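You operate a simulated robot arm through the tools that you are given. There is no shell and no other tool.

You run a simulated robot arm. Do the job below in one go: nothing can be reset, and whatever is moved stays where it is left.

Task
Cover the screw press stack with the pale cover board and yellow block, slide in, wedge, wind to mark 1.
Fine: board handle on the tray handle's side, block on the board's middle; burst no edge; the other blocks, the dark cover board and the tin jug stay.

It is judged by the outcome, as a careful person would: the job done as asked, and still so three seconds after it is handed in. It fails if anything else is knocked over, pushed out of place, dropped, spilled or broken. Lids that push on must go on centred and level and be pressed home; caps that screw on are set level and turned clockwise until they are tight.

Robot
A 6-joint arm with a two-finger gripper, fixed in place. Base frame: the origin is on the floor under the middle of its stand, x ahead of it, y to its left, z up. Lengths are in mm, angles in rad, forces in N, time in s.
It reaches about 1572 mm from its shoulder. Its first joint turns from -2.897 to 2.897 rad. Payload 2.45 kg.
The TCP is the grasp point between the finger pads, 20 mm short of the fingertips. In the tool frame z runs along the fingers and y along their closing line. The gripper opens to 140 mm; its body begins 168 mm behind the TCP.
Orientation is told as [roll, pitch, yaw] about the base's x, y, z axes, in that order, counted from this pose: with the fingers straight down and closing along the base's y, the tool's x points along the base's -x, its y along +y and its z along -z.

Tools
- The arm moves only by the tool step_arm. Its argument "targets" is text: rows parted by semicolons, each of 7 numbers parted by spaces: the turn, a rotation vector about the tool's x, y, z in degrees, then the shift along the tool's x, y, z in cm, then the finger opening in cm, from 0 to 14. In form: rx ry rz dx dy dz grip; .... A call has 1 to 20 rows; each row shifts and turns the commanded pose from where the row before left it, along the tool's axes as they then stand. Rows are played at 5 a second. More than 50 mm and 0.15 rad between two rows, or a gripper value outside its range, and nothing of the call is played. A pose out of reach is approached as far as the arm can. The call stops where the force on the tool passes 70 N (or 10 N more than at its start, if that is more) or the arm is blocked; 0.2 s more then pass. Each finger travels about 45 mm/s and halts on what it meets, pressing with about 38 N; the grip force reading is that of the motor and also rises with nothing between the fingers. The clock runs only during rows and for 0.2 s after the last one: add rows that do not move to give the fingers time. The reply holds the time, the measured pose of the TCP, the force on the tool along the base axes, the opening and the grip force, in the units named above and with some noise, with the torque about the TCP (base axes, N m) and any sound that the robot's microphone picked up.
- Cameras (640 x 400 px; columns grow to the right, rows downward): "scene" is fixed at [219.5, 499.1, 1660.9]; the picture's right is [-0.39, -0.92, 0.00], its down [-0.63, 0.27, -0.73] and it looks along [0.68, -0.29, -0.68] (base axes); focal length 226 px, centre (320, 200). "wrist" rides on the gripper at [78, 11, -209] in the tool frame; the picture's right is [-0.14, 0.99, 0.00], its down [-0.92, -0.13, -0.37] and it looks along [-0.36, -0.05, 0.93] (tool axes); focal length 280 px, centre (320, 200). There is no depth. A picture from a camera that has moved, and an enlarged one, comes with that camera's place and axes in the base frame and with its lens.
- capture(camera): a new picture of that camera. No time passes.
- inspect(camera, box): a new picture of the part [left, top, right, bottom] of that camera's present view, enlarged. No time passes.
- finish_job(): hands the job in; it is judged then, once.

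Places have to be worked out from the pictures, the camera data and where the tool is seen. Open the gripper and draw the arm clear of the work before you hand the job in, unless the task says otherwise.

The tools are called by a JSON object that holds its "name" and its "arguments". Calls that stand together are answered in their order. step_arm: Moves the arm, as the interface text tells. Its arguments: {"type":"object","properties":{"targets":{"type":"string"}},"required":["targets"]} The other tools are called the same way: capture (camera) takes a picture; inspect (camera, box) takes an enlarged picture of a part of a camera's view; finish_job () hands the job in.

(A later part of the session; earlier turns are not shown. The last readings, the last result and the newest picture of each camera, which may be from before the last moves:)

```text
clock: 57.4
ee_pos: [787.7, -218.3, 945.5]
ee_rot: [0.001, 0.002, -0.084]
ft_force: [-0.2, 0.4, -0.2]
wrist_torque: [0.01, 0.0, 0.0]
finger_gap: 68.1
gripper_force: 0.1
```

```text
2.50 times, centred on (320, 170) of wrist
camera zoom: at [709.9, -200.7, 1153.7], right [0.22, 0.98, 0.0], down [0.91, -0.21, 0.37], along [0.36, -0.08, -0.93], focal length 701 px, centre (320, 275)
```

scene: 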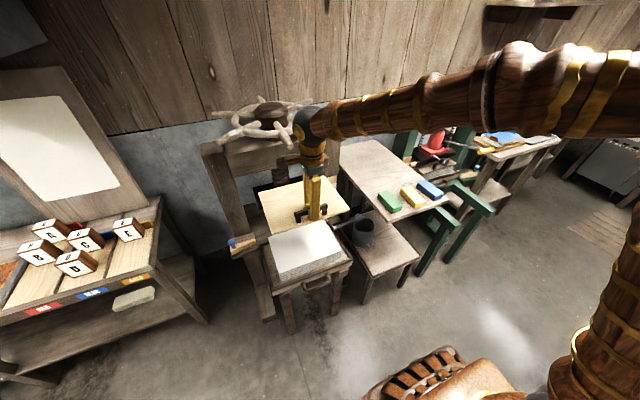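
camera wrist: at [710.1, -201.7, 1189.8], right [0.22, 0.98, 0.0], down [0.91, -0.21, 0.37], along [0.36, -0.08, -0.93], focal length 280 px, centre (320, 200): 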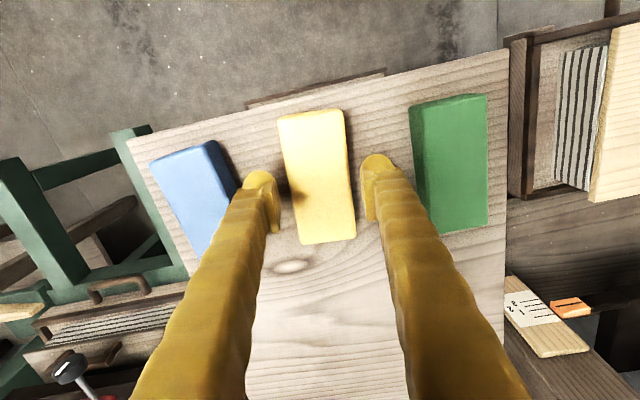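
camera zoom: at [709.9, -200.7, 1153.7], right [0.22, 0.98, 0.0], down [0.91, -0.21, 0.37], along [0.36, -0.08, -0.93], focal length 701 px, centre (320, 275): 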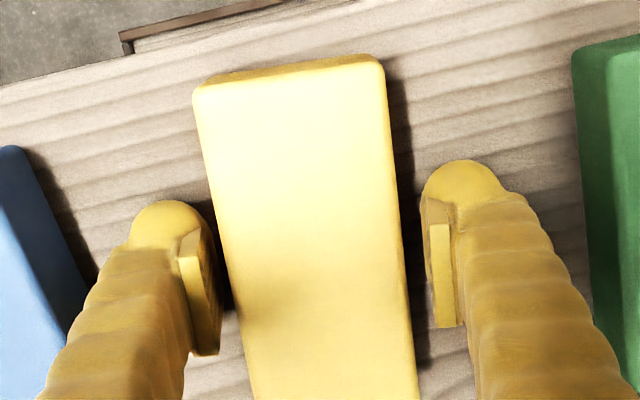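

Well placed. I close on the yellow block and lift slightly.

{"name": "step_arm", "arguments": {"targets": "0 0 0 0 0 0 5.5;0 0 0 0 0 0 4;0 0 0 0 0 0 4;0 0 0 0 0 0 4;0 0 0 0 0 0 4;0 0 0 0 0 -0.4 4;0 0 0 0 0 -0.8 4;0 0 0 0 0 -0.8 4;0 0 0 0 0 0 4"}}

{"name": "inspect", "arguments": {"camera": "scene", "box": [380, 165, 450, 215]}}

{"name": "inspect", "arguments": {"camera": "wrist", "box": [220, 90, 420, 250]}}

```text
clock: 59.4
ee_pos: [786.2, -217.2, 964.9]
ee_rot: [0.001, -0.001, -0.084]
ft_force: [0.1, 0.3, -0.9]
wrist_torque: [0.01, 0.02, -0.02]
finger_gap: 54.0
gripper_force: 38.0
```

```text
8.00 times, centred on (415, 190) of scene
camera zoom: at [219.5, 499.1, 1660.9], right [-0.39, -0.92, 0.0], down [-0.63, 0.27, -0.73], along [0.68, -0.29, -0.68], focal length 1805 px, centre (-440, 280)
```

zoom: 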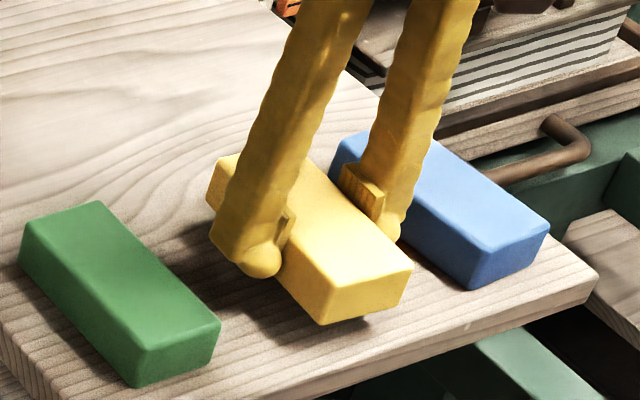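

```text
2.50 times, centred on (320, 170) of wrist
camera zoom: at [708.6, -200.2, 1174.0], right [0.22, 0.98, 0.0], down [0.91, -0.21, 0.37], along [0.36, -0.08, -0.93], focal length 701 px, centre (320, 275)
```

zoom: 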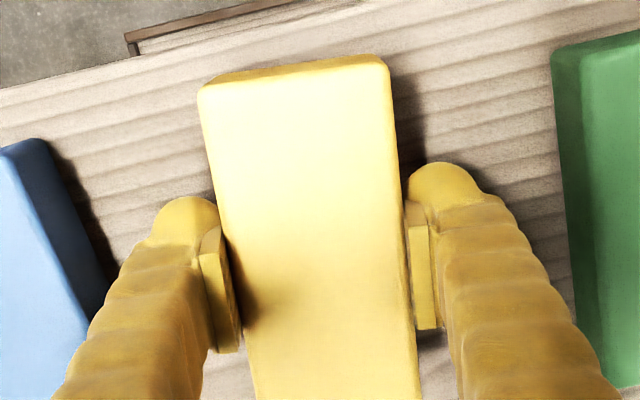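

Yellow is held (54 mm). I straighten it, lift over the other blocks and carry it to the board, lowering after the table's edge so the wrist stays well below the wheel.

{"name": "step_arm", "arguments": {"targets": "0 0 -1.6 0 0 -1 4;0 0 -1.6 0 0 -2 4;0 0 -1.6 0 0 -2 4;0 0 0 -0.4 2 0 4;0 0 0 -0.8 3.5 0 4;0 0 0 -0.9 3.9 0 4;0 0 0 -0.9 3.9 0 4;0 0 0 -0.9 3.9 0 4;0 0 0 -0.9 3.9 0 4;0 0 0 -0.9 3.9 0 4;0 0 0 0 2.7 0 4;0 0 0 0 1.5 0 4;0 0 0 0 0 0 4"}}

{"name": "capture", "arguments": {"camera": "wrist"}}

{"name": "capture", "arguments": {"camera": "scene"}}

```text
clock: 62.2
ee_pos: [845.4, 75.6, 1017.3]
ee_rot: [0.0, -0.002, -0.002]
ft_force: [0.0, -0.4, -1.1]
wrist_torque: [0.06, 0.01, 0.0]
finger_gap: 53.8
gripper_force: 37.7
```

```text
taken
camera wrist: at [766.4, 86.7, 1225.2], right [0.14, 0.99, 0.0], down [0.92, -0.13, 0.37], along [0.36, -0.05, -0.93], focal length 280 px, centre (320, 200)
```

wrist: 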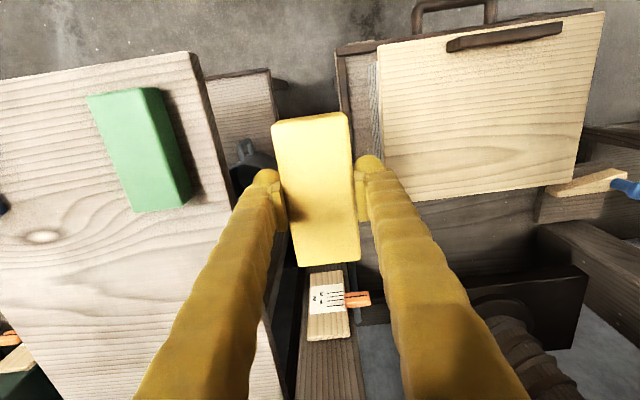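

```text
taken
```

scene: 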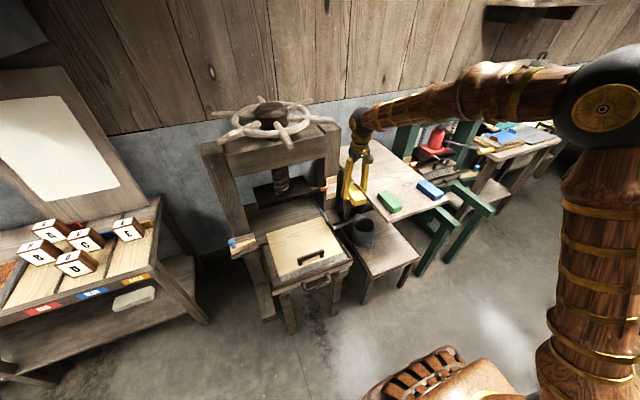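

On course, block steady. Now I lower while moving over the board's middle.

{"name": "step_arm", "arguments": {"targets": "0 0 0 0 2 1 4;0 0 0 0 3.5 2 4;0 0 0 0 3.5 2.2 4;0 0 0 0 3.5 2.2 4;0 0 0 0 3.5 2.2 4;0 0 0 0 3.5 2.2 4;0 0 0 0.1 3 1.5 4;0 0 0 0.1 2 0.7 4;0 0 0 0 0 0 4"}}

{"name": "capture", "arguments": {"camera": "wrist"}}

{"name": "inspect", "arguments": {"camera": "scene", "box": [230, 150, 370, 290]}}

```text
clock: 64.2
ee_pos: [845.0, 317.1, 874.9]
ee_rot: [-0.001, 0.001, -0.002]
ft_force: [0.1, 0.7, -1.5]
wrist_torque: [-0.01, -0.05, -0.03]
finger_gap: 54.0
gripper_force: 37.9
```

```text
taken
camera wrist: at [767.3, 328.7, 1084.1], right [0.14, 0.99, 0.0], down [0.92, -0.13, 0.37], along [0.37, -0.05, -0.93], focal length 280 px, centre (320, 200)
```

wrist: 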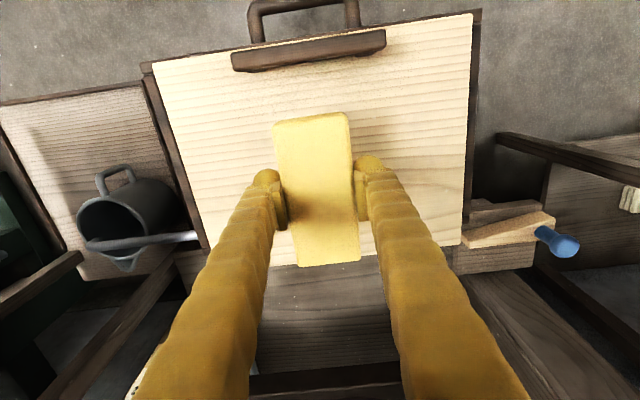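

```text
2.86 times, centred on (300, 220) of scene
camera zoom: at [219.5, 499.1, 1660.9], right [-0.39, -0.92, 0.0], down [-0.63, 0.27, -0.73], along [0.68, -0.29, -0.68], focal length 644 px, centre (377, 143)
```

zoom: 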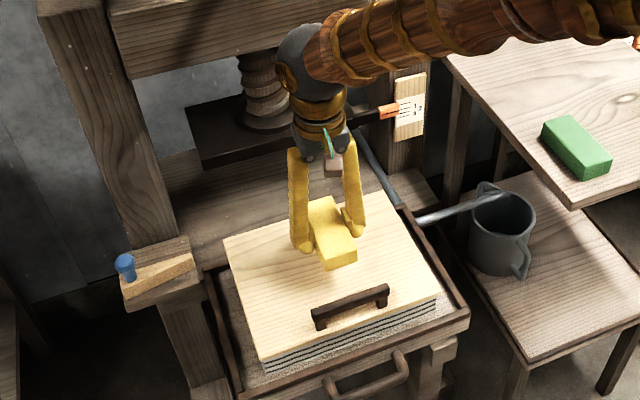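

Board centre now measures (842.5, 321.7), the block (845, 318.5); I shift −2.4/+3.2 mm and lower until it touches.

{"name": "step_arm", "arguments": {"targets": "0 0 0 0.24 0.32 0 4;0 0 0 0 0 1.5 4;0 0 0 0 0 2 4;0 0 0 0 0 1.2 4;0 0 0 0 0 0.5 4;0 0 0 0 0 0 4"}}

{"name": "step_arm", "arguments": {"targets": "0 0 0 0 0 0.15 4;0 0 0 0 0 0.15 4;0 0 0 0 0 0 4"}}

```text
clock: 65.6
ee_pos: [840.6, 321.8, 822.7]
ee_rot: [-0.001, 0.0, 0.001]
ft_force: [0.6, 0.6, -1.5]
wrist_torque: [0.04, -0.04, 0.02]
finger_gap: 54.0
gripper_force: 38.2
```

```text
clock: 66.4
ee_pos: [839.0, 321.1, 821.1]
ee_rot: [-0.001, 0.0, 0.0]
ft_force: [0.2, -0.4, -1.7]
wrist_torque: [0.0, -0.01, -0.01]
finger_gap: 53.9
gripper_force: 37.8
```

{"name": "step_arm", "arguments": {"targets": "0 0 0 -0.2 0 0.15 4;0 0 0 0 0 0.15 4;0 0 0 0 0 0 4"}}

{"name": "step_arm", "arguments": {"targets": "0 0 0 0 0 0.1 4;0 0 0 0 0 0.1 4;0 0 0 0 0 0 4"}}

```text
clock: 67.2
ee_pos: [842.5, 320.9, 817.2]
ee_rot: [0.0, 0.002, 0.001]
ft_force: [0.2, -1.5, 0.7]
wrist_torque: [0.0, -0.01, 0.01]
finger_gap: 54.2
gripper_force: 38.6
```

```text
clock: 68.0
ee_pos: [841.8, 323.1, 816.1]
ee_rot: [0.001, -0.001, 0.0]
ft_force: [3.2, 3.1, 8.2]
wrist_torque: [0.02, 0.16, -0.01]
finger_gap: 53.9
gripper_force: 38.3
```

The block stands on the board. I ease off a millimetre, open, and check.

{"name": "step_arm", "arguments": {"targets": "0 0 0 0 0 -0.12 4;0 0 0 0 0 0 5.6;0 0 0 0 0 0 6.5;0 0 0 0 0 0 8;0 0 0 0 0 0 8;0 0 0 0 0 -0.5 8;0 0 0 0 0 -2 8;0 0 0 0 0 -3 8;0 0 0 0 0 0 8"}}

{"name": "capture", "arguments": {"camera": "wrist"}}

{"name": "inspect", "arguments": {"camera": "scene", "box": [230, 170, 370, 290]}}

```text
clock: 70.0
ee_pos: [841.0, 322.0, 871.8]
ee_rot: [0.001, -0.001, 0.0]
ft_force: [-0.2, -0.1, 0.4]
wrist_torque: [-0.02, 0.0, 0.01]
finger_gap: 80.1
gripper_force: 0.1
```

```text
taken
camera wrist: at [762.9, 332.9, 1082.0], right [0.14, 0.99, 0.0], down [0.92, -0.13, 0.37], along [0.37, -0.05, -0.93], focal length 280 px, centre (320, 200)
```

wrist: 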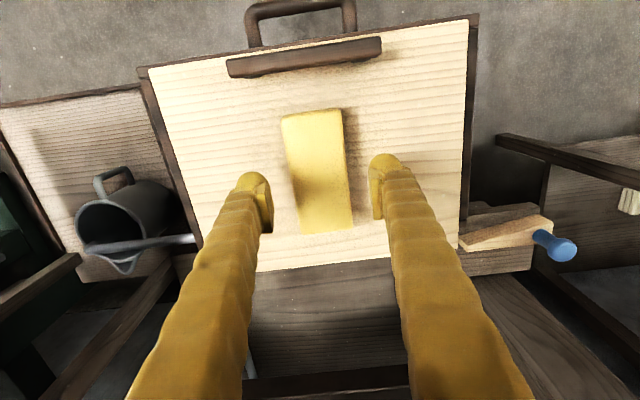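

```text
3.33 times, centred on (300, 230) of scene
camera zoom: at [219.5, 499.1, 1660.9], right [-0.39, -0.92, 0.0], down [-0.63, 0.27, -0.73], along [0.68, -0.29, -0.68], focal length 752 px, centre (387, 100)
```

zoom: 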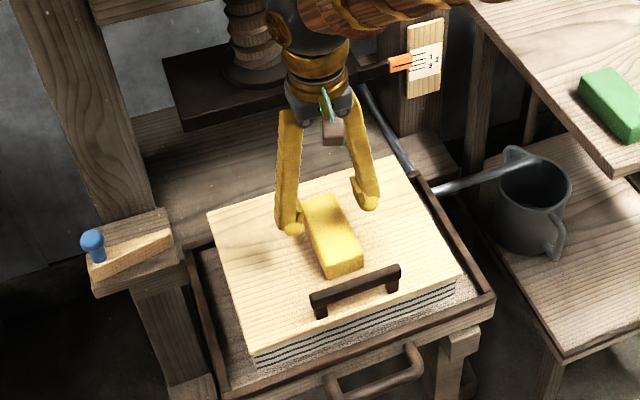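

Block sits within 2 mm of the board's middle. I retreat towards the robot and tilt the camera to study the tray front, handle and bed edge before sliding.

{"name": "step_arm", "arguments": {"targets": "0 0 0 0 0 -3 8;0 0 0 4.8 0 0 8;0 0 0 4.8 0 0 8;0 0 0 4.8 0 0 8;0 0 0 4.8 0 0 8;0 0 0 4.8 0 0 8;0 -7.5 0 0 0 0 8;0 -7.5 0 0 0 0 8;0 -7.5 0 0 0 0 8;0 -7.5 0 0 0 0 8;0 -7.5 0 0 0 0 8;0 -7.5 0 0 0 0 8;0 0 0 2.9 0 2.9 8;0 0 0 2.9 0 2.9 8;0 0 0 2.9 0 2.9 8"}}

{"name": "capture", "arguments": {"camera": "wrist"}}

{"name": "capture", "arguments": {"camera": "scene"}}

```text
clock: 73.2
ee_pos: [600.3, 320.0, 778.4]
ee_rot: [0.003, -0.786, -0.002]
ft_force: [-0.1, -0.2, -0.6]
wrist_torque: [-0.03, -0.04, 0.0]
finger_gap: 79.9
gripper_force: 0.0
```

```text
taken
camera wrist: at [397.2, 331.0, 870.9], right [0.1, 0.99, 0.1], down [0.39, -0.13, 0.91], along [0.92, -0.05, -0.4], focal length 280 px, centre (320, 200)
```

wrist: 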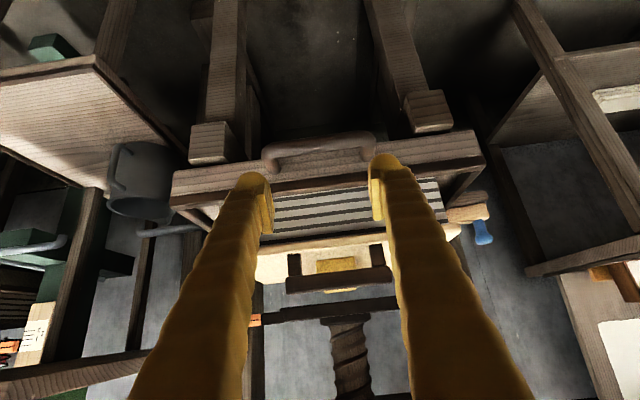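

```text
taken
```

scene: 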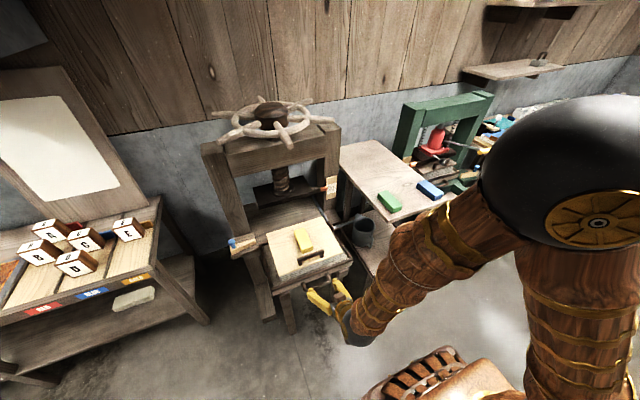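

{"name": "inspect", "arguments": {"camera": "wrist", "box": [160, 90, 500, 300]}}

{"name": "inspect", "arguments": {"camera": "wrist", "box": [170, 0, 500, 190]}}

{"name": "inspect", "arguments": {"camera": "wrist", "box": [380, 80, 520, 260]}}

{"name": "inspect", "arguments": {"camera": "scene", "box": [225, 200, 365, 330]}}

```text
1.88 times, centred on (330, 195) of wrist
camera zoom: at [397.2, 331.0, 870.9], right [0.1, 0.99, 0.1], down [0.39, -0.13, 0.91], along [0.92, -0.05, -0.4], focal length 528 px, centre (301, 209)
```

zoom: 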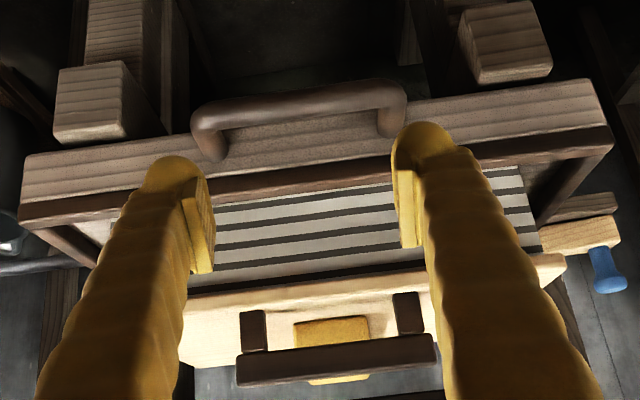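

```text
1.94 times, centred on (335, 95) of wrist
camera zoom: at [397.2, 331.0, 870.9], right [0.1, 0.99, 0.1], down [0.39, -0.13, 0.91], along [0.92, -0.05, -0.4], focal length 544 px, centre (291, 404)
```

zoom: 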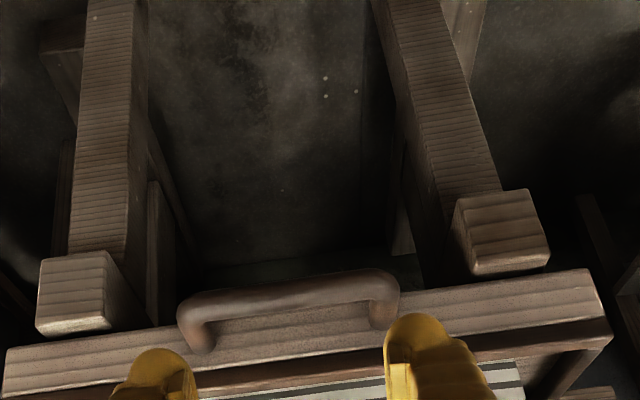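

```text
2.22 times, centred on (450, 170) of wrist
camera zoom: at [397.2, 331.0, 870.9], right [0.1, 0.99, 0.1], down [0.39, -0.13, 0.91], along [0.92, -0.05, -0.4], focal length 623 px, centre (31, 267)
```

zoom: 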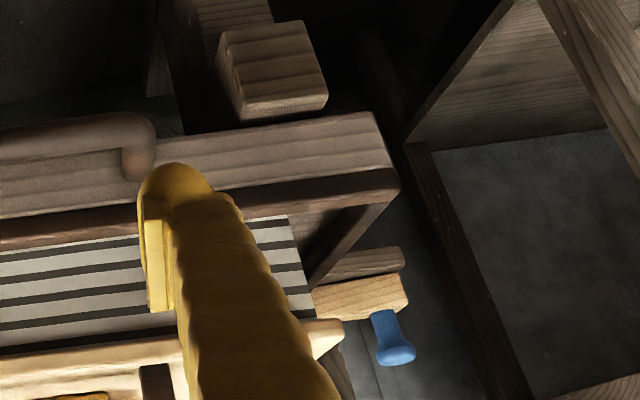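

```text
3.08 times, centred on (295, 265) of scene
camera zoom: at [219.5, 499.1, 1660.9], right [-0.39, -0.92, 0.0], down [-0.63, 0.27, -0.73], along [0.68, -0.29, -0.68], focal length 694 px, centre (397, 0)
```

zoom: 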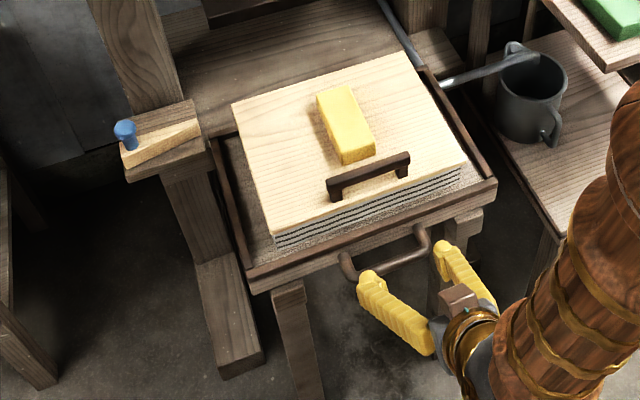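

The tray rides on two rails; its near wall is at x≈706, z≈674–718, handle loop below. I bring the fingertips to the wall above the handle, straddling the middle, and make contact.

{"name": "step_arm", "arguments": {"targets": "0 0 0 -0.29 0.03 3.2 9;0 0 0 -0.29 0.03 3.2 9;0 0 0 -0.29 0.03 3.2 9;0 0 0 0 0 0 9"}}

{"name": "inspect", "arguments": {"camera": "wrist", "box": [180, 80, 460, 280]}}

{"name": "inspect", "arguments": {"camera": "scene", "box": [270, 240, 360, 310]}}

```text
clock: 74.2
ee_pos: [678.5, 325.9, 724.3]
ee_rot: [-0.014, -0.78, 0.006]
ft_force: [0.3, 0.0, 0.3]
wrist_torque: [-0.03, -0.02, -0.02]
finger_gap: 89.9
gripper_force: 0.0
out of reach, approached as far as the arm can: row 3
```

```text
2.00 times, centred on (320, 180) of wrist
camera zoom: at [475.0, 338.4, 816.2], right [0.1, 0.99, 0.09], down [0.39, -0.12, 0.91], along [0.91, -0.06, -0.4], focal length 561 px, centre (320, 240)
```

zoom: 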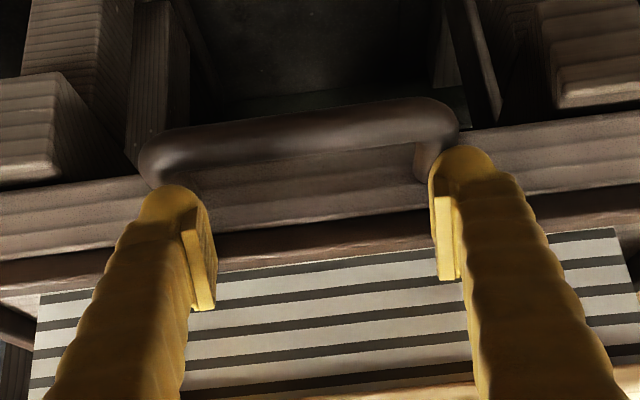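

```text
5.71 times, centred on (315, 275) of scene
camera zoom: at [219.5, 499.1, 1660.9], right [-0.39, -0.92, 0.0], down [-0.63, 0.27, -0.73], along [0.68, -0.29, -0.68], focal length 1289 px, centre (349, -229)
```

zoom: 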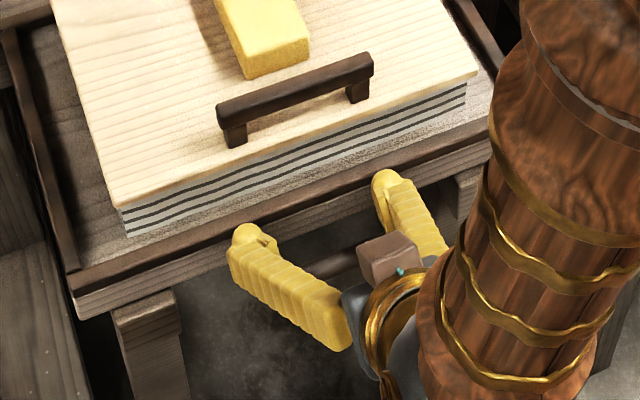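

This tilt is at the reach limit here, so I reduce the tilt to 30° before pushing.

{"name": "step_arm", "arguments": {"targets": "0 7.5 0 0 0 0 9;0 7.5 0 0 0 0 9;0 0 0 0 0 0 9"}}

{"name": "inspect", "arguments": {"camera": "wrist", "box": [180, 80, 460, 280]}}

{"name": "inspect", "arguments": {"camera": "scene", "box": [270, 240, 360, 310]}}

```text
clock: 75.0
ee_pos: [678.0, 326.3, 722.5]
ee_rot: [0.0, -0.522, 0.0]
ft_force: [0.0, -0.6, 0.7]
wrist_torque: [-0.02, -0.03, -0.02]
finger_gap: 90.3
gripper_force: 0.1
```

```text
2.00 times, centred on (320, 180) of wrist
camera zoom: at [505.5, 337.1, 864.0], right [0.12, 0.99, 0.07], down [0.61, -0.13, 0.78], along [0.78, -0.05, -0.62], focal length 561 px, centre (320, 240)
```

zoom: 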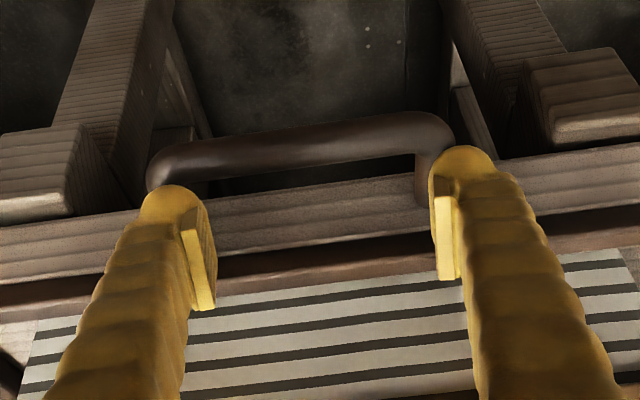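

```text
5.71 times, centred on (315, 275) of scene
camera zoom: at [219.5, 499.1, 1660.9], right [-0.39, -0.92, 0.0], down [-0.63, 0.27, -0.73], along [0.68, -0.29, -0.68], focal length 1289 px, centre (349, -229)
```

zoom: 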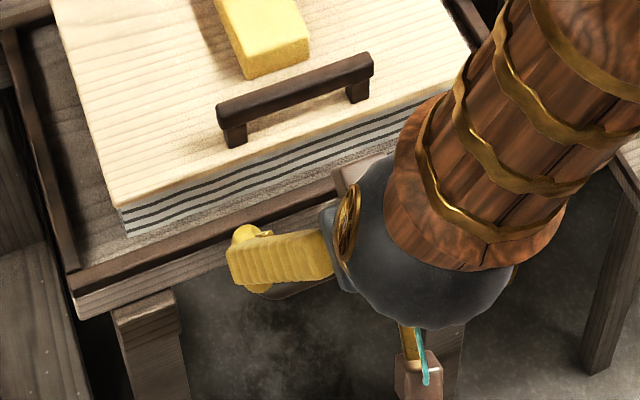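

I narrow the fingers to 70 mm, centre on y≈321, and approach the wall to feel contact.

{"name": "step_arm", "arguments": {"targets": "0 0 0 0.3 -0.5 0.52 7;0 0 0 0 0 0 7;0 0 0 -0.43 0 0.25 7;0 0 0 -0.43 0 0.25 7;0 0 0 0 0 0 7"}}

{"name": "inspect", "arguments": {"camera": "wrist", "box": [180, 80, 460, 280]}}

```text
clock: 76.2
ee_pos: [689.1, 321.2, 718.7]
ee_rot: [0.001, -0.524, 0.0]
ft_force: [0.5, -0.2, 0.8]
wrist_torque: [-0.02, -0.02, -0.03]
finger_gap: 70.0
gripper_force: 0.1
```

```text
2.00 times, centred on (320, 180) of wrist
camera zoom: at [515.9, 331.1, 858.6], right [0.12, 0.99, 0.07], down [0.61, -0.13, 0.78], along [0.78, -0.05, -0.62], focal length 561 px, centre (320, 240)
```

zoom: 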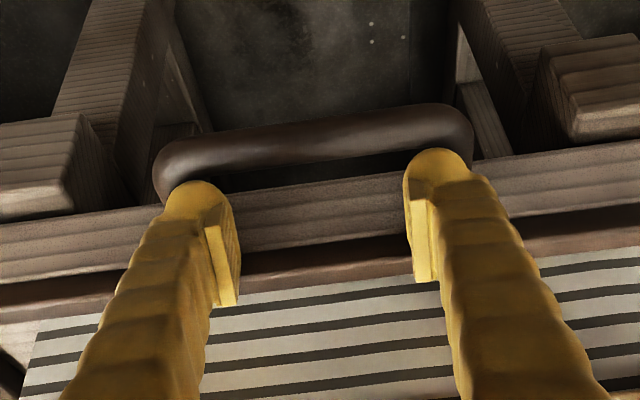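

Not touching yet. I push forward in small steps and read the force.

{"name": "step_arm", "arguments": {"targets": "0 0 0 -0.43 0 0.25 7;0 0 0 -0.43 0 0.25 7;0 0 0 -0.43 0 0.25 7;0 0 0 0 0 0 7"}}

```text
clock: 77.2
ee_pos: [702.8, 320.2, 717.1]
ee_rot: [0.0, -0.523, 0.001]
ft_force: [0.7, -0.2, 1.2]
wrist_torque: [0.0, 0.03, -0.01]
finger_gap: 70.3
gripper_force: 0.1
```

{"name": "inspect", "arguments": {"camera": "scene", "box": [270, 235, 350, 295]}}

{"name": "inspect", "arguments": {"camera": "wrist", "box": [220, 120, 420, 240]}}

```text
6.67 times, centred on (310, 265) of scene
camera zoom: at [219.5, 499.1, 1660.9], right [-0.39, -0.92, 0.0], down [-0.63, 0.27, -0.73], along [0.68, -0.29, -0.68], focal length 1504 px, centre (387, -233)
```

zoom: 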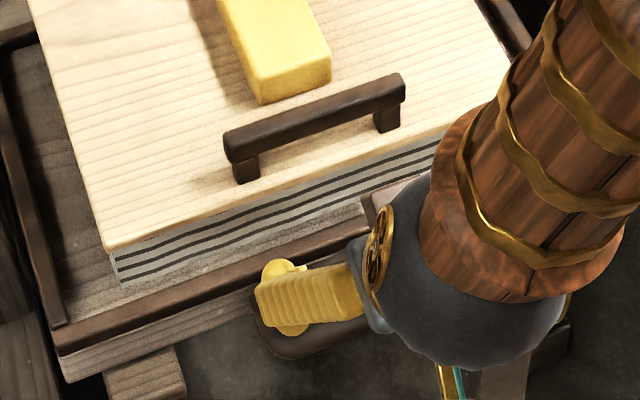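

```text
3.20 times, centred on (320, 180) of wrist
camera zoom: at [530.3, 330.4, 858.0], right [0.12, 0.99, 0.07], down [0.61, -0.13, 0.78], along [0.78, -0.05, -0.62], focal length 897 px, centre (320, 264)
```

zoom: 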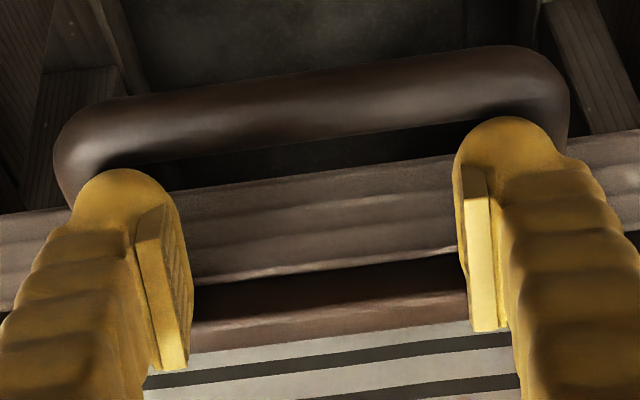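

Almost touching. I continue forward in 5 mm steps.

{"name": "step_arm", "arguments": {"targets": "0 0 0 -0.43 0 0.25 7;0 0 0 -0.43 0 0.25 7;0 0 0 0 0 0 7"}}

{"name": "step_arm", "arguments": {"targets": "0 0 0 -0.43 0 0.25 7;0 0 0 -0.43 0 0.25 7;0 0 0 0 0 0 7"}}

```text
clock: 78.0
ee_pos: [712.4, 318.4, 716.6]
ee_rot: [0.0, -0.522, 0.0]
ft_force: [0.2, -0.5, -0.2]
wrist_torque: [-0.02, -0.03, -0.01]
finger_gap: 69.7
gripper_force: 0.1
```

```text
clock: 78.8
ee_pos: [723.9, 320.6, 716.0]
ee_rot: [0.0, -0.524, -0.002]
ft_force: [0.2, 0.2, -0.4]
wrist_torque: [0.0, 0.01, 0.02]
finger_gap: 70.1
gripper_force: 0.1
```

{"name": "inspect", "arguments": {"camera": "scene", "box": [270, 235, 350, 295]}}

{"name": "inspect", "arguments": {"camera": "wrist", "box": [220, 120, 420, 240]}}

{"name": "inspect", "arguments": {"camera": "scene", "box": [220, 190, 370, 320]}}

```text
6.67 times, centred on (310, 265) of scene
camera zoom: at [219.5, 499.1, 1660.9], right [-0.39, -0.92, 0.0], down [-0.63, 0.27, -0.73], along [0.68, -0.29, -0.68], focal length 1504 px, centre (387, -233)
```

zoom: 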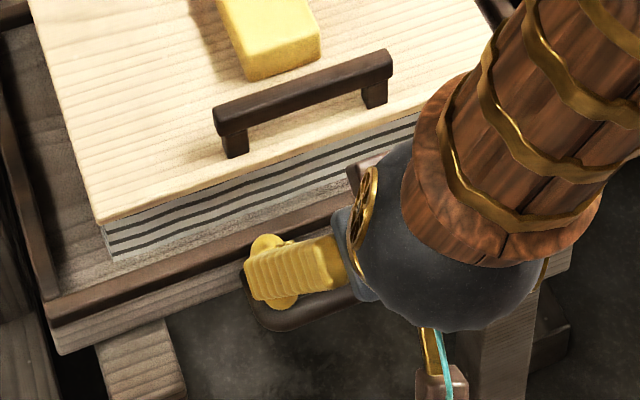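

```text
3.20 times, centred on (320, 180) of wrist
camera zoom: at [551.1, 331.1, 857.4], right [0.12, 0.99, 0.07], down [0.61, -0.13, 0.78], along [0.78, -0.05, -0.62], focal length 897 px, centre (320, 264)
```

zoom: 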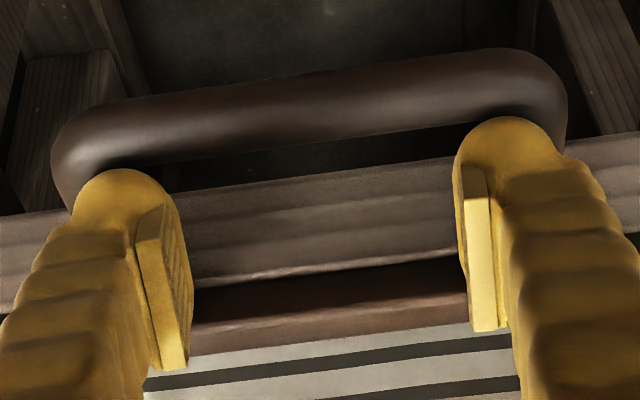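

```text
3.08 times, centred on (295, 255) of scene
camera zoom: at [219.5, 499.1, 1660.9], right [-0.39, -0.92, 0.0], down [-0.63, 0.27, -0.73], along [0.68, -0.29, -0.68], focal length 694 px, centre (397, 31)
```

zoom: 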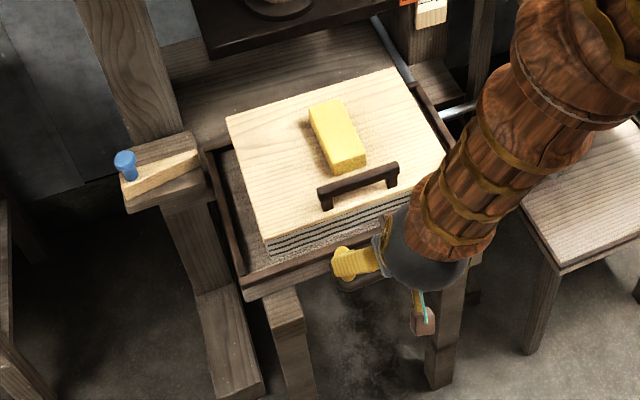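

The tray is sliding with hardly any resistance (≈19 mm so far). I keep pushing steadily at a gentle pace.

{"name": "step_arm", "arguments": {"targets": "0 0 0 -0.65 0 0.374 7;0 0 0 -1.04 0 0.598 7;0 0 0 -1.3 0 0.748 7;0 0 0 -1.3 0 0.748 7;0 0 0 -1.3 0 0.748 7;0 0 0 -1.3 0 0.748 7;0 0 0 -1.3 0 0.748 7;0 0 0 -1.3 0 0.748 7;0 0 0 -1.3 0 0.748 7;0 0 0 -1.04 0 0.598 7;0 0 0 -0.65 0 0.374 7;0 0 0 0 0 0 7"}}

{"name": "inspect", "arguments": {"camera": "scene", "box": [220, 170, 370, 300]}}

{"name": "capture", "arguments": {"camera": "wrist"}}

```text
clock: 81.4
ee_pos: [867.7, 320.5, 715.9]
ee_rot: [0.0, -0.524, 0.0]
ft_force: [0.3, 0.8, -0.5]
wrist_torque: [-0.01, -0.02, -0.01]
finger_gap: 70.0
gripper_force: 0.0
```

```text
3.08 times, centred on (295, 235) of scene
camera zoom: at [219.5, 499.1, 1660.9], right [-0.39, -0.92, 0.0], down [-0.63, 0.27, -0.73], along [0.68, -0.29, -0.68], focal length 694 px, centre (397, 92)
```

zoom: 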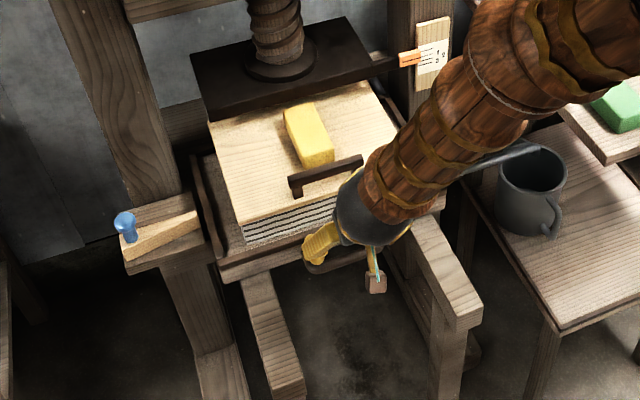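

```text
taken
camera wrist: at [696.0, 331.5, 857.2], right [0.12, 0.99, 0.07], down [0.61, -0.13, 0.78], along [0.78, -0.05, -0.62], focal length 280 px, centre (320, 200)
```

wrist: 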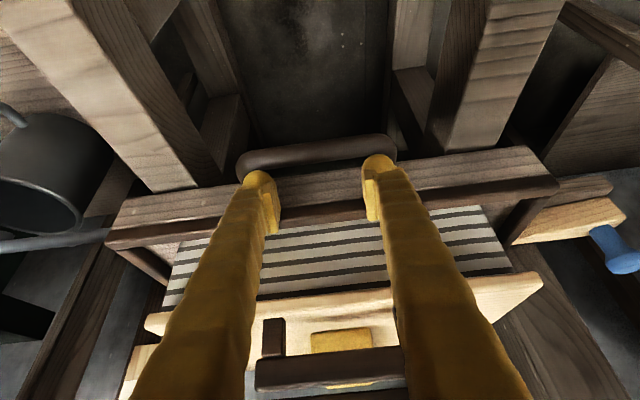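

Displacement ≈163 mm. Before the block goes under the platen I want to verify its clearance, so I lift the fingers out, back off and take a level look from the left.

{"name": "step_arm", "arguments": {"targets": "0 0 0 -1.5 0 -2.6 7;0 0 0 -1.5 0 -2.6 7;0 0 0 -1 0 -1.73 7;0 0 0 3.12 0 -1.79 7;0 0 0 3.12 0 -1.79 7;0 0 0 3.12 0 -1.79 7;0 -7.5 0 0 4.9 0 7;0 -7.5 0 0 4.9 0 7;0 -7.5 0 0 4.9 0 7;0 -7.5 0 0 4.9 0 7;0 0 0 0 4.9 0 7;0 0 0 0 4.9 0 7;0 0 0 0 0 0 14;0 0 0 0 0 0 14;0 0 0 0 0 0 14"}}

{"name": "capture", "arguments": {"camera": "wrist"}}

{"name": "capture", "arguments": {"camera": "scene"}}

```text
clock: 84.6
ee_pos: [757.9, 613.2, 794.7]
ee_rot: [-0.001, -1.047, 0.0]
ft_force: [1.0, 0.3, 0.2]
wrist_torque: [0.01, 0.04, 0.0]
finger_gap: 139.8
gripper_force: 0.0
```

```text
taken
camera wrist: at [538.3, 624.3, 829.9], right [0.07, 0.99, 0.12], down [0.14, -0.13, 0.98], along [0.99, -0.05, -0.15], focal length 280 px, centre (320, 200)
```

wrist: 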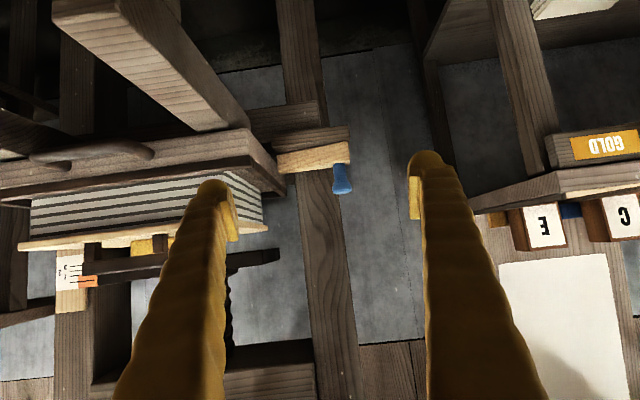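

```text
taken
```

scene: 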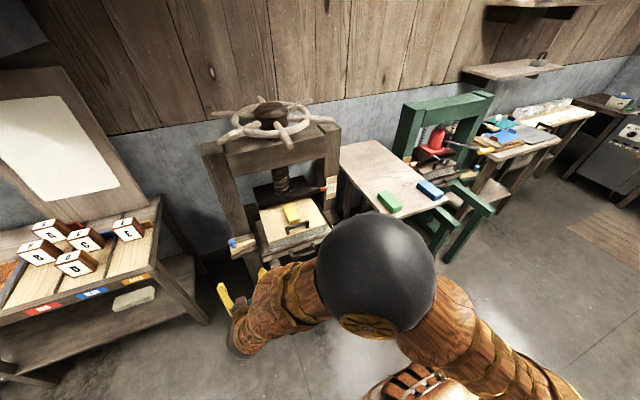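

{"name": "inspect", "arguments": {"camera": "wrist", "box": [40, 170, 300, 310]}}

{"name": "inspect", "arguments": {"camera": "wrist", "box": [40, 230, 120, 300]}}

{"name": "inspect", "arguments": {"camera": "wrist", "box": [220, 80, 380, 220]}}

```text
2.46 times, centred on (170, 240) of wrist
camera zoom: at [538.3, 624.3, 829.9], right [0.07, 0.99, 0.12], down [0.14, -0.13, 0.98], along [0.99, -0.05, -0.15], focal length 690 px, centre (689, 102)
```

zoom: 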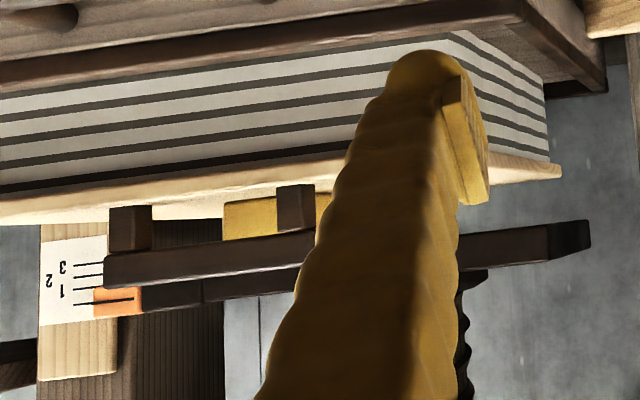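

```text
5.71 times, centred on (80, 265) of wrist
camera zoom: at [538.3, 624.3, 829.9], right [0.07, 0.99, 0.12], down [0.14, -0.13, 0.98], along [0.99, -0.05, -0.15], focal length 1602 px, centre (1691, -171)
```

zoom: 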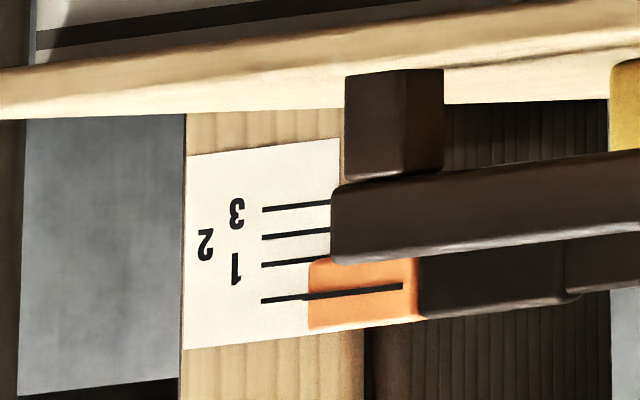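

```text
2.86 times, centred on (300, 150) of wrist
camera zoom: at [538.3, 624.3, 829.9], right [0.07, 0.99, 0.12], down [0.14, -0.13, 0.98], along [0.99, -0.05, -0.15], focal length 801 px, centre (377, 343)
```

zoom: 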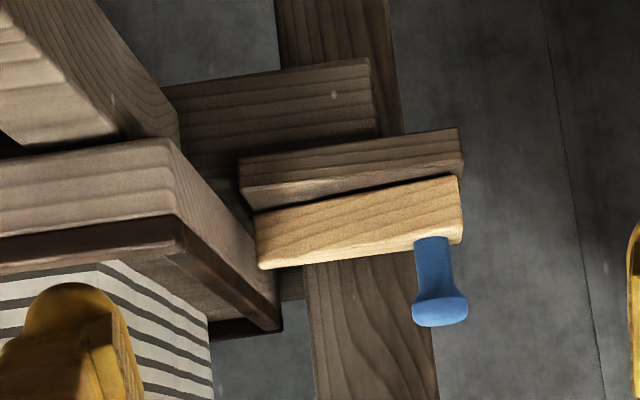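

The platen's underside is at z≈831, the block's top ≈820–824, so it clears by about 8–11 mm, and the pointer is exactly on the unlabelled top line. I return to the tray wall to push on.

{"name": "step_arm", "arguments": {"targets": "0 7.5 0 0 -4.9 0 7;0 7.5 0 0 -4.9 0 7;0 7.5 0 0 -4.9 0 7;0 7.5 0 0 -4.9 0 7;0 0 0 0 -4.9 0 7;0 0 0 0 -4.7 0 7;0 0 0 -3.03 0 1.74 7;0 0 0 -3.03 0 1.74 7;0 0 0 -2.34 0 1.35 7;0 0 0 1.5 0 2.6 7;0 0 0 1.5 0 2.6 7;0 0 0 0.9 0 1.56 7;0 0 0 0 0 0 7"}}

{"name": "capture", "arguments": {"camera": "wrist"}}

{"name": "inspect", "arguments": {"camera": "scene", "box": [220, 170, 370, 300]}}

```text
clock: 87.4
ee_pos: [856.4, 324.5, 717.2]
ee_rot: [0.0, -0.524, -0.001]
ft_force: [0.7, -0.9, 0.0]
wrist_torque: [0.0, -0.04, 0.0]
finger_gap: 69.7
gripper_force: 0.1
```

```text
taken
camera wrist: at [684.1, 335.1, 857.9], right [0.12, 0.99, 0.07], down [0.61, -0.13, 0.78], along [0.78, -0.05, -0.62], focal length 280 px, centre (320, 200)
```

wrist: 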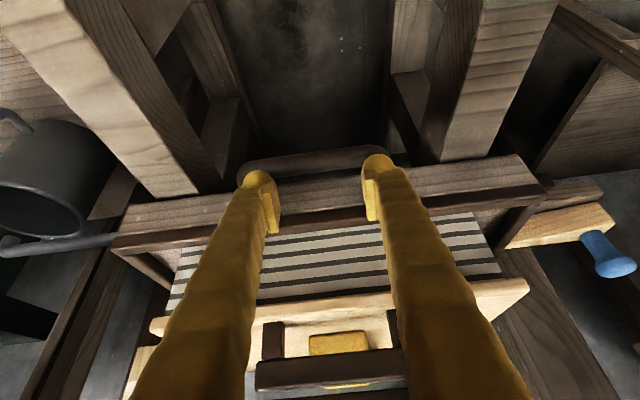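

```text
3.08 times, centred on (295, 235) of scene
camera zoom: at [219.5, 499.1, 1660.9], right [-0.39, -0.92, 0.0], down [-0.63, 0.27, -0.73], along [0.68, -0.29, -0.68], focal length 694 px, centre (397, 92)
```

zoom: 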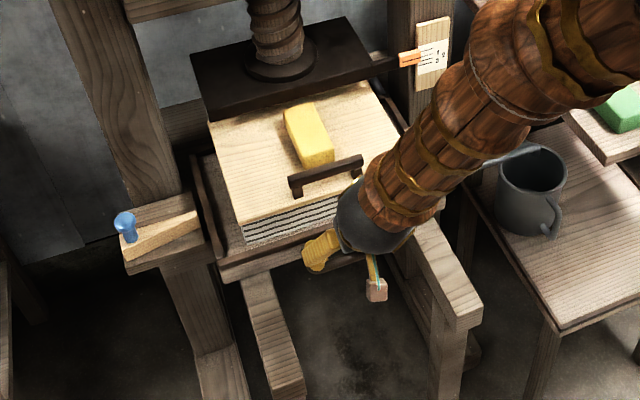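

In place behind the wall again; I push on ~120 mm more at a slow pace.

{"name": "step_arm", "arguments": {"targets": "0 0 0 -0.43 -0.35 0.25 7;0 0 0 -0.43 0 0.25 7;0 0 0 -0.65 0 0.374 7;0 0 0 -0.87 0 0.5 7;0 0 0 -1.04 0 0.598 7;0 0 0 -1.04 0 0.598 7;0 0 0 -1.04 0 0.598 7;0 0 0 -1.04 0 0.598 7;0 0 0 -1.04 0 0.598 7;0 0 0 -1.04 0 0.598 7;0 0 0 -1.04 0 0.598 7;0 0 0 -1.04 0 0.598 7;0 0 0 -0.65 0 0.374 7;0 0 0 -0.43 0 0.25 7;0 0 0 0 0 0 7"}}

{"name": "inspect", "arguments": {"camera": "scene", "box": [220, 150, 370, 280]}}

{"name": "capture", "arguments": {"camera": "wrist"}}

```text
clock: 90.6
ee_pos: [992.8, 318.9, 717.4]
ee_rot: [0.002, -0.523, 0.0]
ft_force: [-0.3, -0.1, 0.6]
wrist_torque: [-0.02, -0.03, 0.04]
finger_gap: 70.0
gripper_force: 0.0
```

```text
3.08 times, centred on (295, 215) of scene
camera zoom: at [219.5, 499.1, 1660.9], right [-0.39, -0.92, 0.0], down [-0.63, 0.27, -0.73], along [0.68, -0.29, -0.68], focal length 694 px, centre (397, 154)
```

zoom: 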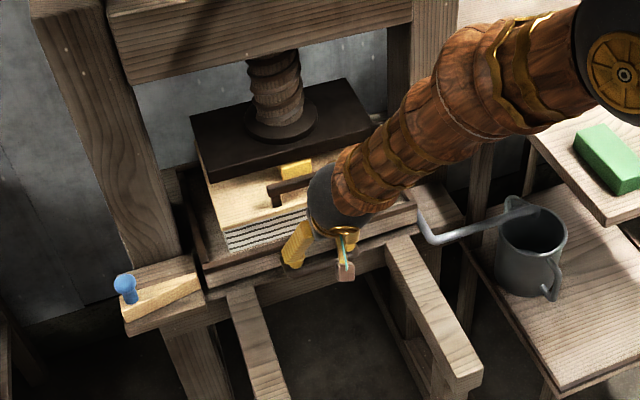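

```text
taken
camera wrist: at [819.5, 329.4, 859.0], right [0.12, 0.99, 0.07], down [0.61, -0.13, 0.78], along [0.78, -0.05, -0.62], focal length 280 px, centre (320, 200)
```

wrist: 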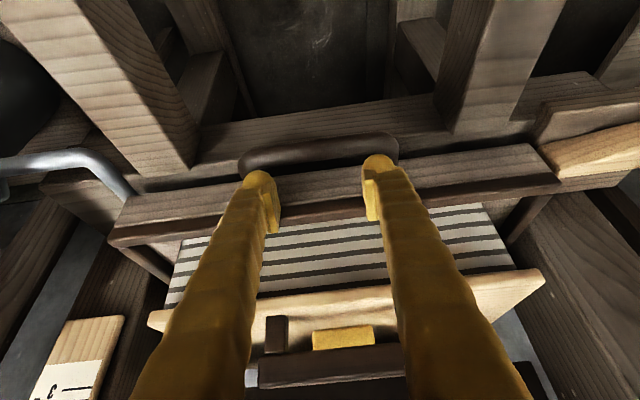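

A crosspiece has appeared in front of the tray wall; I enlarge to see the gap where the wedge may belong.

{"name": "inspect", "arguments": {"camera": "wrist", "box": [380, 50, 640, 230]}}

{"name": "inspect", "arguments": {"camera": "wrist", "box": [90, 50, 420, 240]}}

{"name": "inspect", "arguments": {"camera": "scene", "box": [225, 215, 305, 270]}}

```text
2.22 times, centred on (510, 140) of wrist
camera zoom: at [819.5, 329.4, 859.0], right [0.12, 0.99, 0.07], down [0.61, -0.13, 0.78], along [0.78, -0.05, -0.62], focal length 623 px, centre (-102, 333)
```

zoom: 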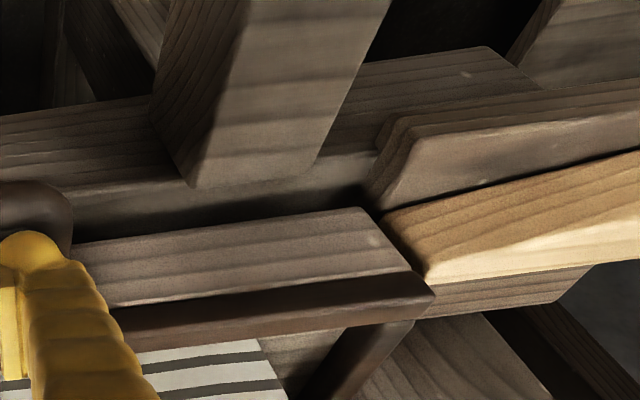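

```text
1.94 times, centred on (255, 145) of wrist
camera zoom: at [819.5, 329.4, 859.0], right [0.12, 0.99, 0.07], down [0.61, -0.13, 0.78], along [0.78, -0.05, -0.62], focal length 544 px, centre (446, 307)
```

zoom: 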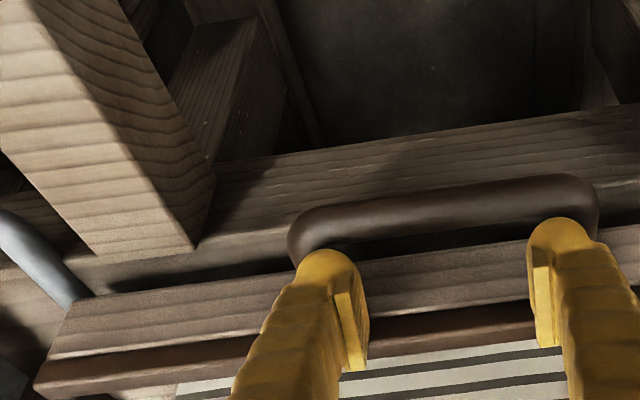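

```text
7.27 times, centred on (265, 242) of scene
camera zoom: at [219.5, 499.1, 1660.9], right [-0.39, -0.92, 0.0], down [-0.63, 0.27, -0.73], along [0.68, -0.29, -0.68], focal length 1641 px, centre (720, -109)
```

zoom: 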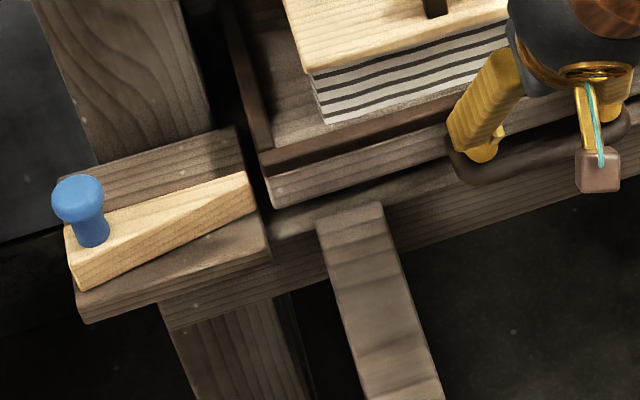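

The wedge will slide along the bed strip in front of the tray wall. I push on slowly, feeling for the back stop, aiming to centre the block under the screw.

{"name": "step_arm", "arguments": {"targets": "0 0 0 -0.43 0.05 0.25 7;0 0 0 -0.43 0.05 0.25 7;0 0 0 -0.43 0 0.25 7;0 0 0 0 0 0 7"}}

{"name": "step_arm", "arguments": {"targets": "0 0 0 -0.43 0 0.25 7;0 0 0 -0.43 0 0.25 7;0 0 0 0 0 0 7"}}

{"name": "inspect", "arguments": {"camera": "scene", "box": [220, 150, 370, 280]}}

{"name": "capture", "arguments": {"camera": "wrist"}}

```text
clock: 91.6
ee_pos: [1006.5, 320.4, 718.3]
ee_rot: [0.0, -0.525, -0.002]
ft_force: [-0.1, 1.0, 0.2]
wrist_torque: [-0.02, 0.02, 0.04]
finger_gap: 69.9
gripper_force: 0.1
```

```text
clock: 92.4
ee_pos: [1016.4, 319.1, 717.0]
ee_rot: [0.002, -0.523, -0.001]
ft_force: [-13.8, 0.2, 4.1]
wrist_torque: [0.17, -0.09, 0.06]
finger_gap: 70.3
gripper_force: 0.4
```

```text
3.08 times, centred on (295, 215) of scene
camera zoom: at [219.5, 499.1, 1660.9], right [-0.39, -0.92, 0.0], down [-0.63, 0.27, -0.73], along [0.68, -0.29, -0.68], focal length 694 px, centre (397, 154)
```

zoom: 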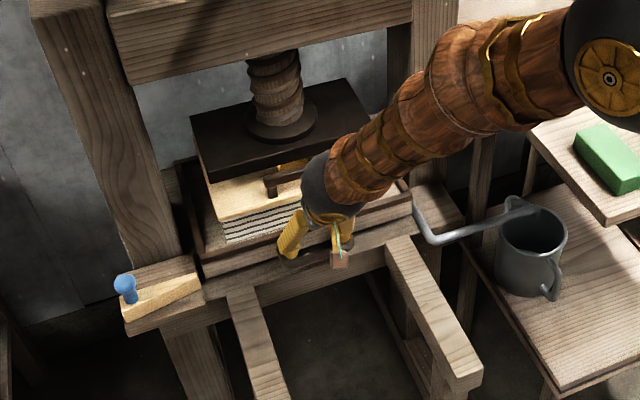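

```text
taken
camera wrist: at [843.1, 330.5, 859.3], right [0.12, 0.99, 0.07], down [0.61, -0.13, 0.78], along [0.78, -0.05, -0.62], focal length 280 px, centre (320, 200)
```

wrist: 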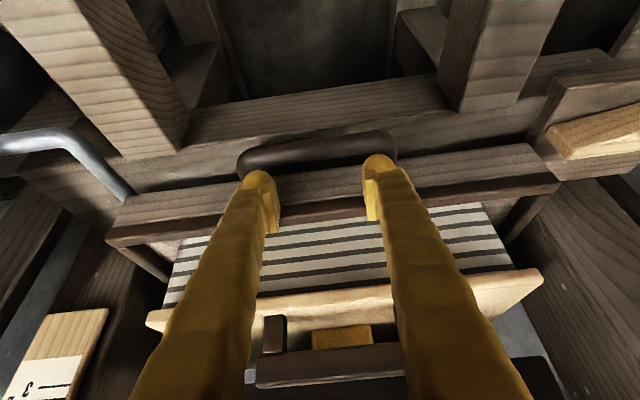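

Force rises to ~14 N: the tray has met its stop (slid ≈311 mm). I check that block and board kept their places.

{"name": "inspect", "arguments": {"camera": "wrist", "box": [140, 180, 560, 400]}}

{"name": "inspect", "arguments": {"camera": "scene", "box": [245, 180, 325, 245]}}

{"name": "inspect", "arguments": {"camera": "wrist", "box": [400, 30, 640, 220]}}

```text
1.52 times, centred on (350, 290) of wrist
camera zoom: at [843.1, 330.5, 859.3], right [0.12, 0.99, 0.07], down [0.61, -0.13, 0.78], along [0.78, -0.05, -0.62], focal length 427 px, centre (274, 63)
```

zoom: 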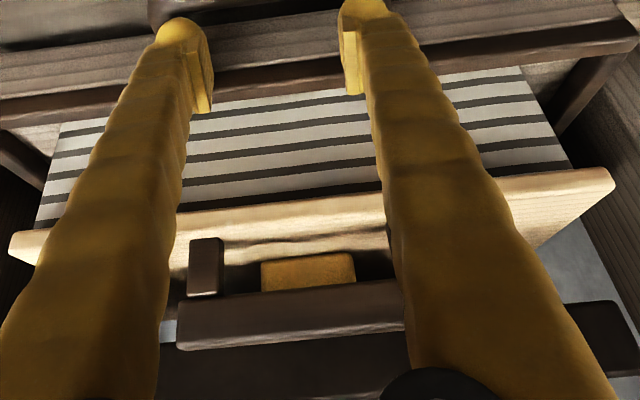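

```text
6.15 times, centred on (285, 212) of scene
camera zoom: at [219.5, 499.1, 1660.9], right [-0.39, -0.92, 0.0], down [-0.63, 0.27, -0.73], along [0.68, -0.29, -0.68], focal length 1388 px, centre (535, 123)
```

zoom: 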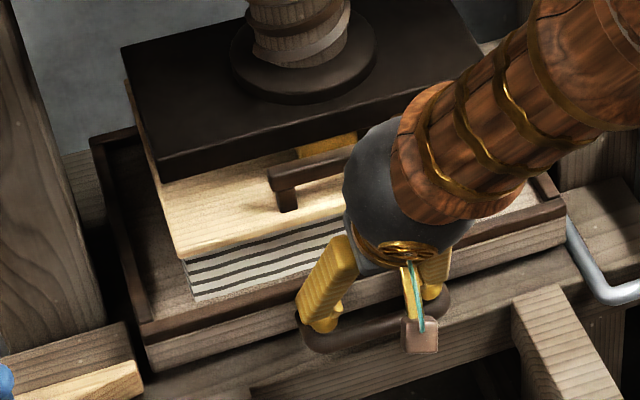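

```text
2.11 times, centred on (520, 125) of wrist
camera zoom: at [843.1, 330.5, 859.3], right [0.12, 0.99, 0.07], down [0.61, -0.13, 0.78], along [0.78, -0.05, -0.62], focal length 590 px, centre (-101, 358)
```

zoom: 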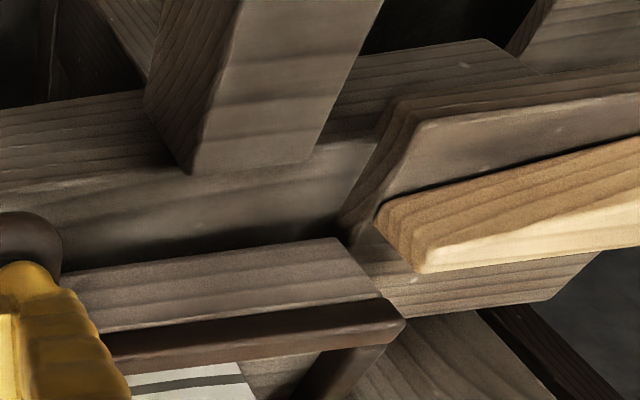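

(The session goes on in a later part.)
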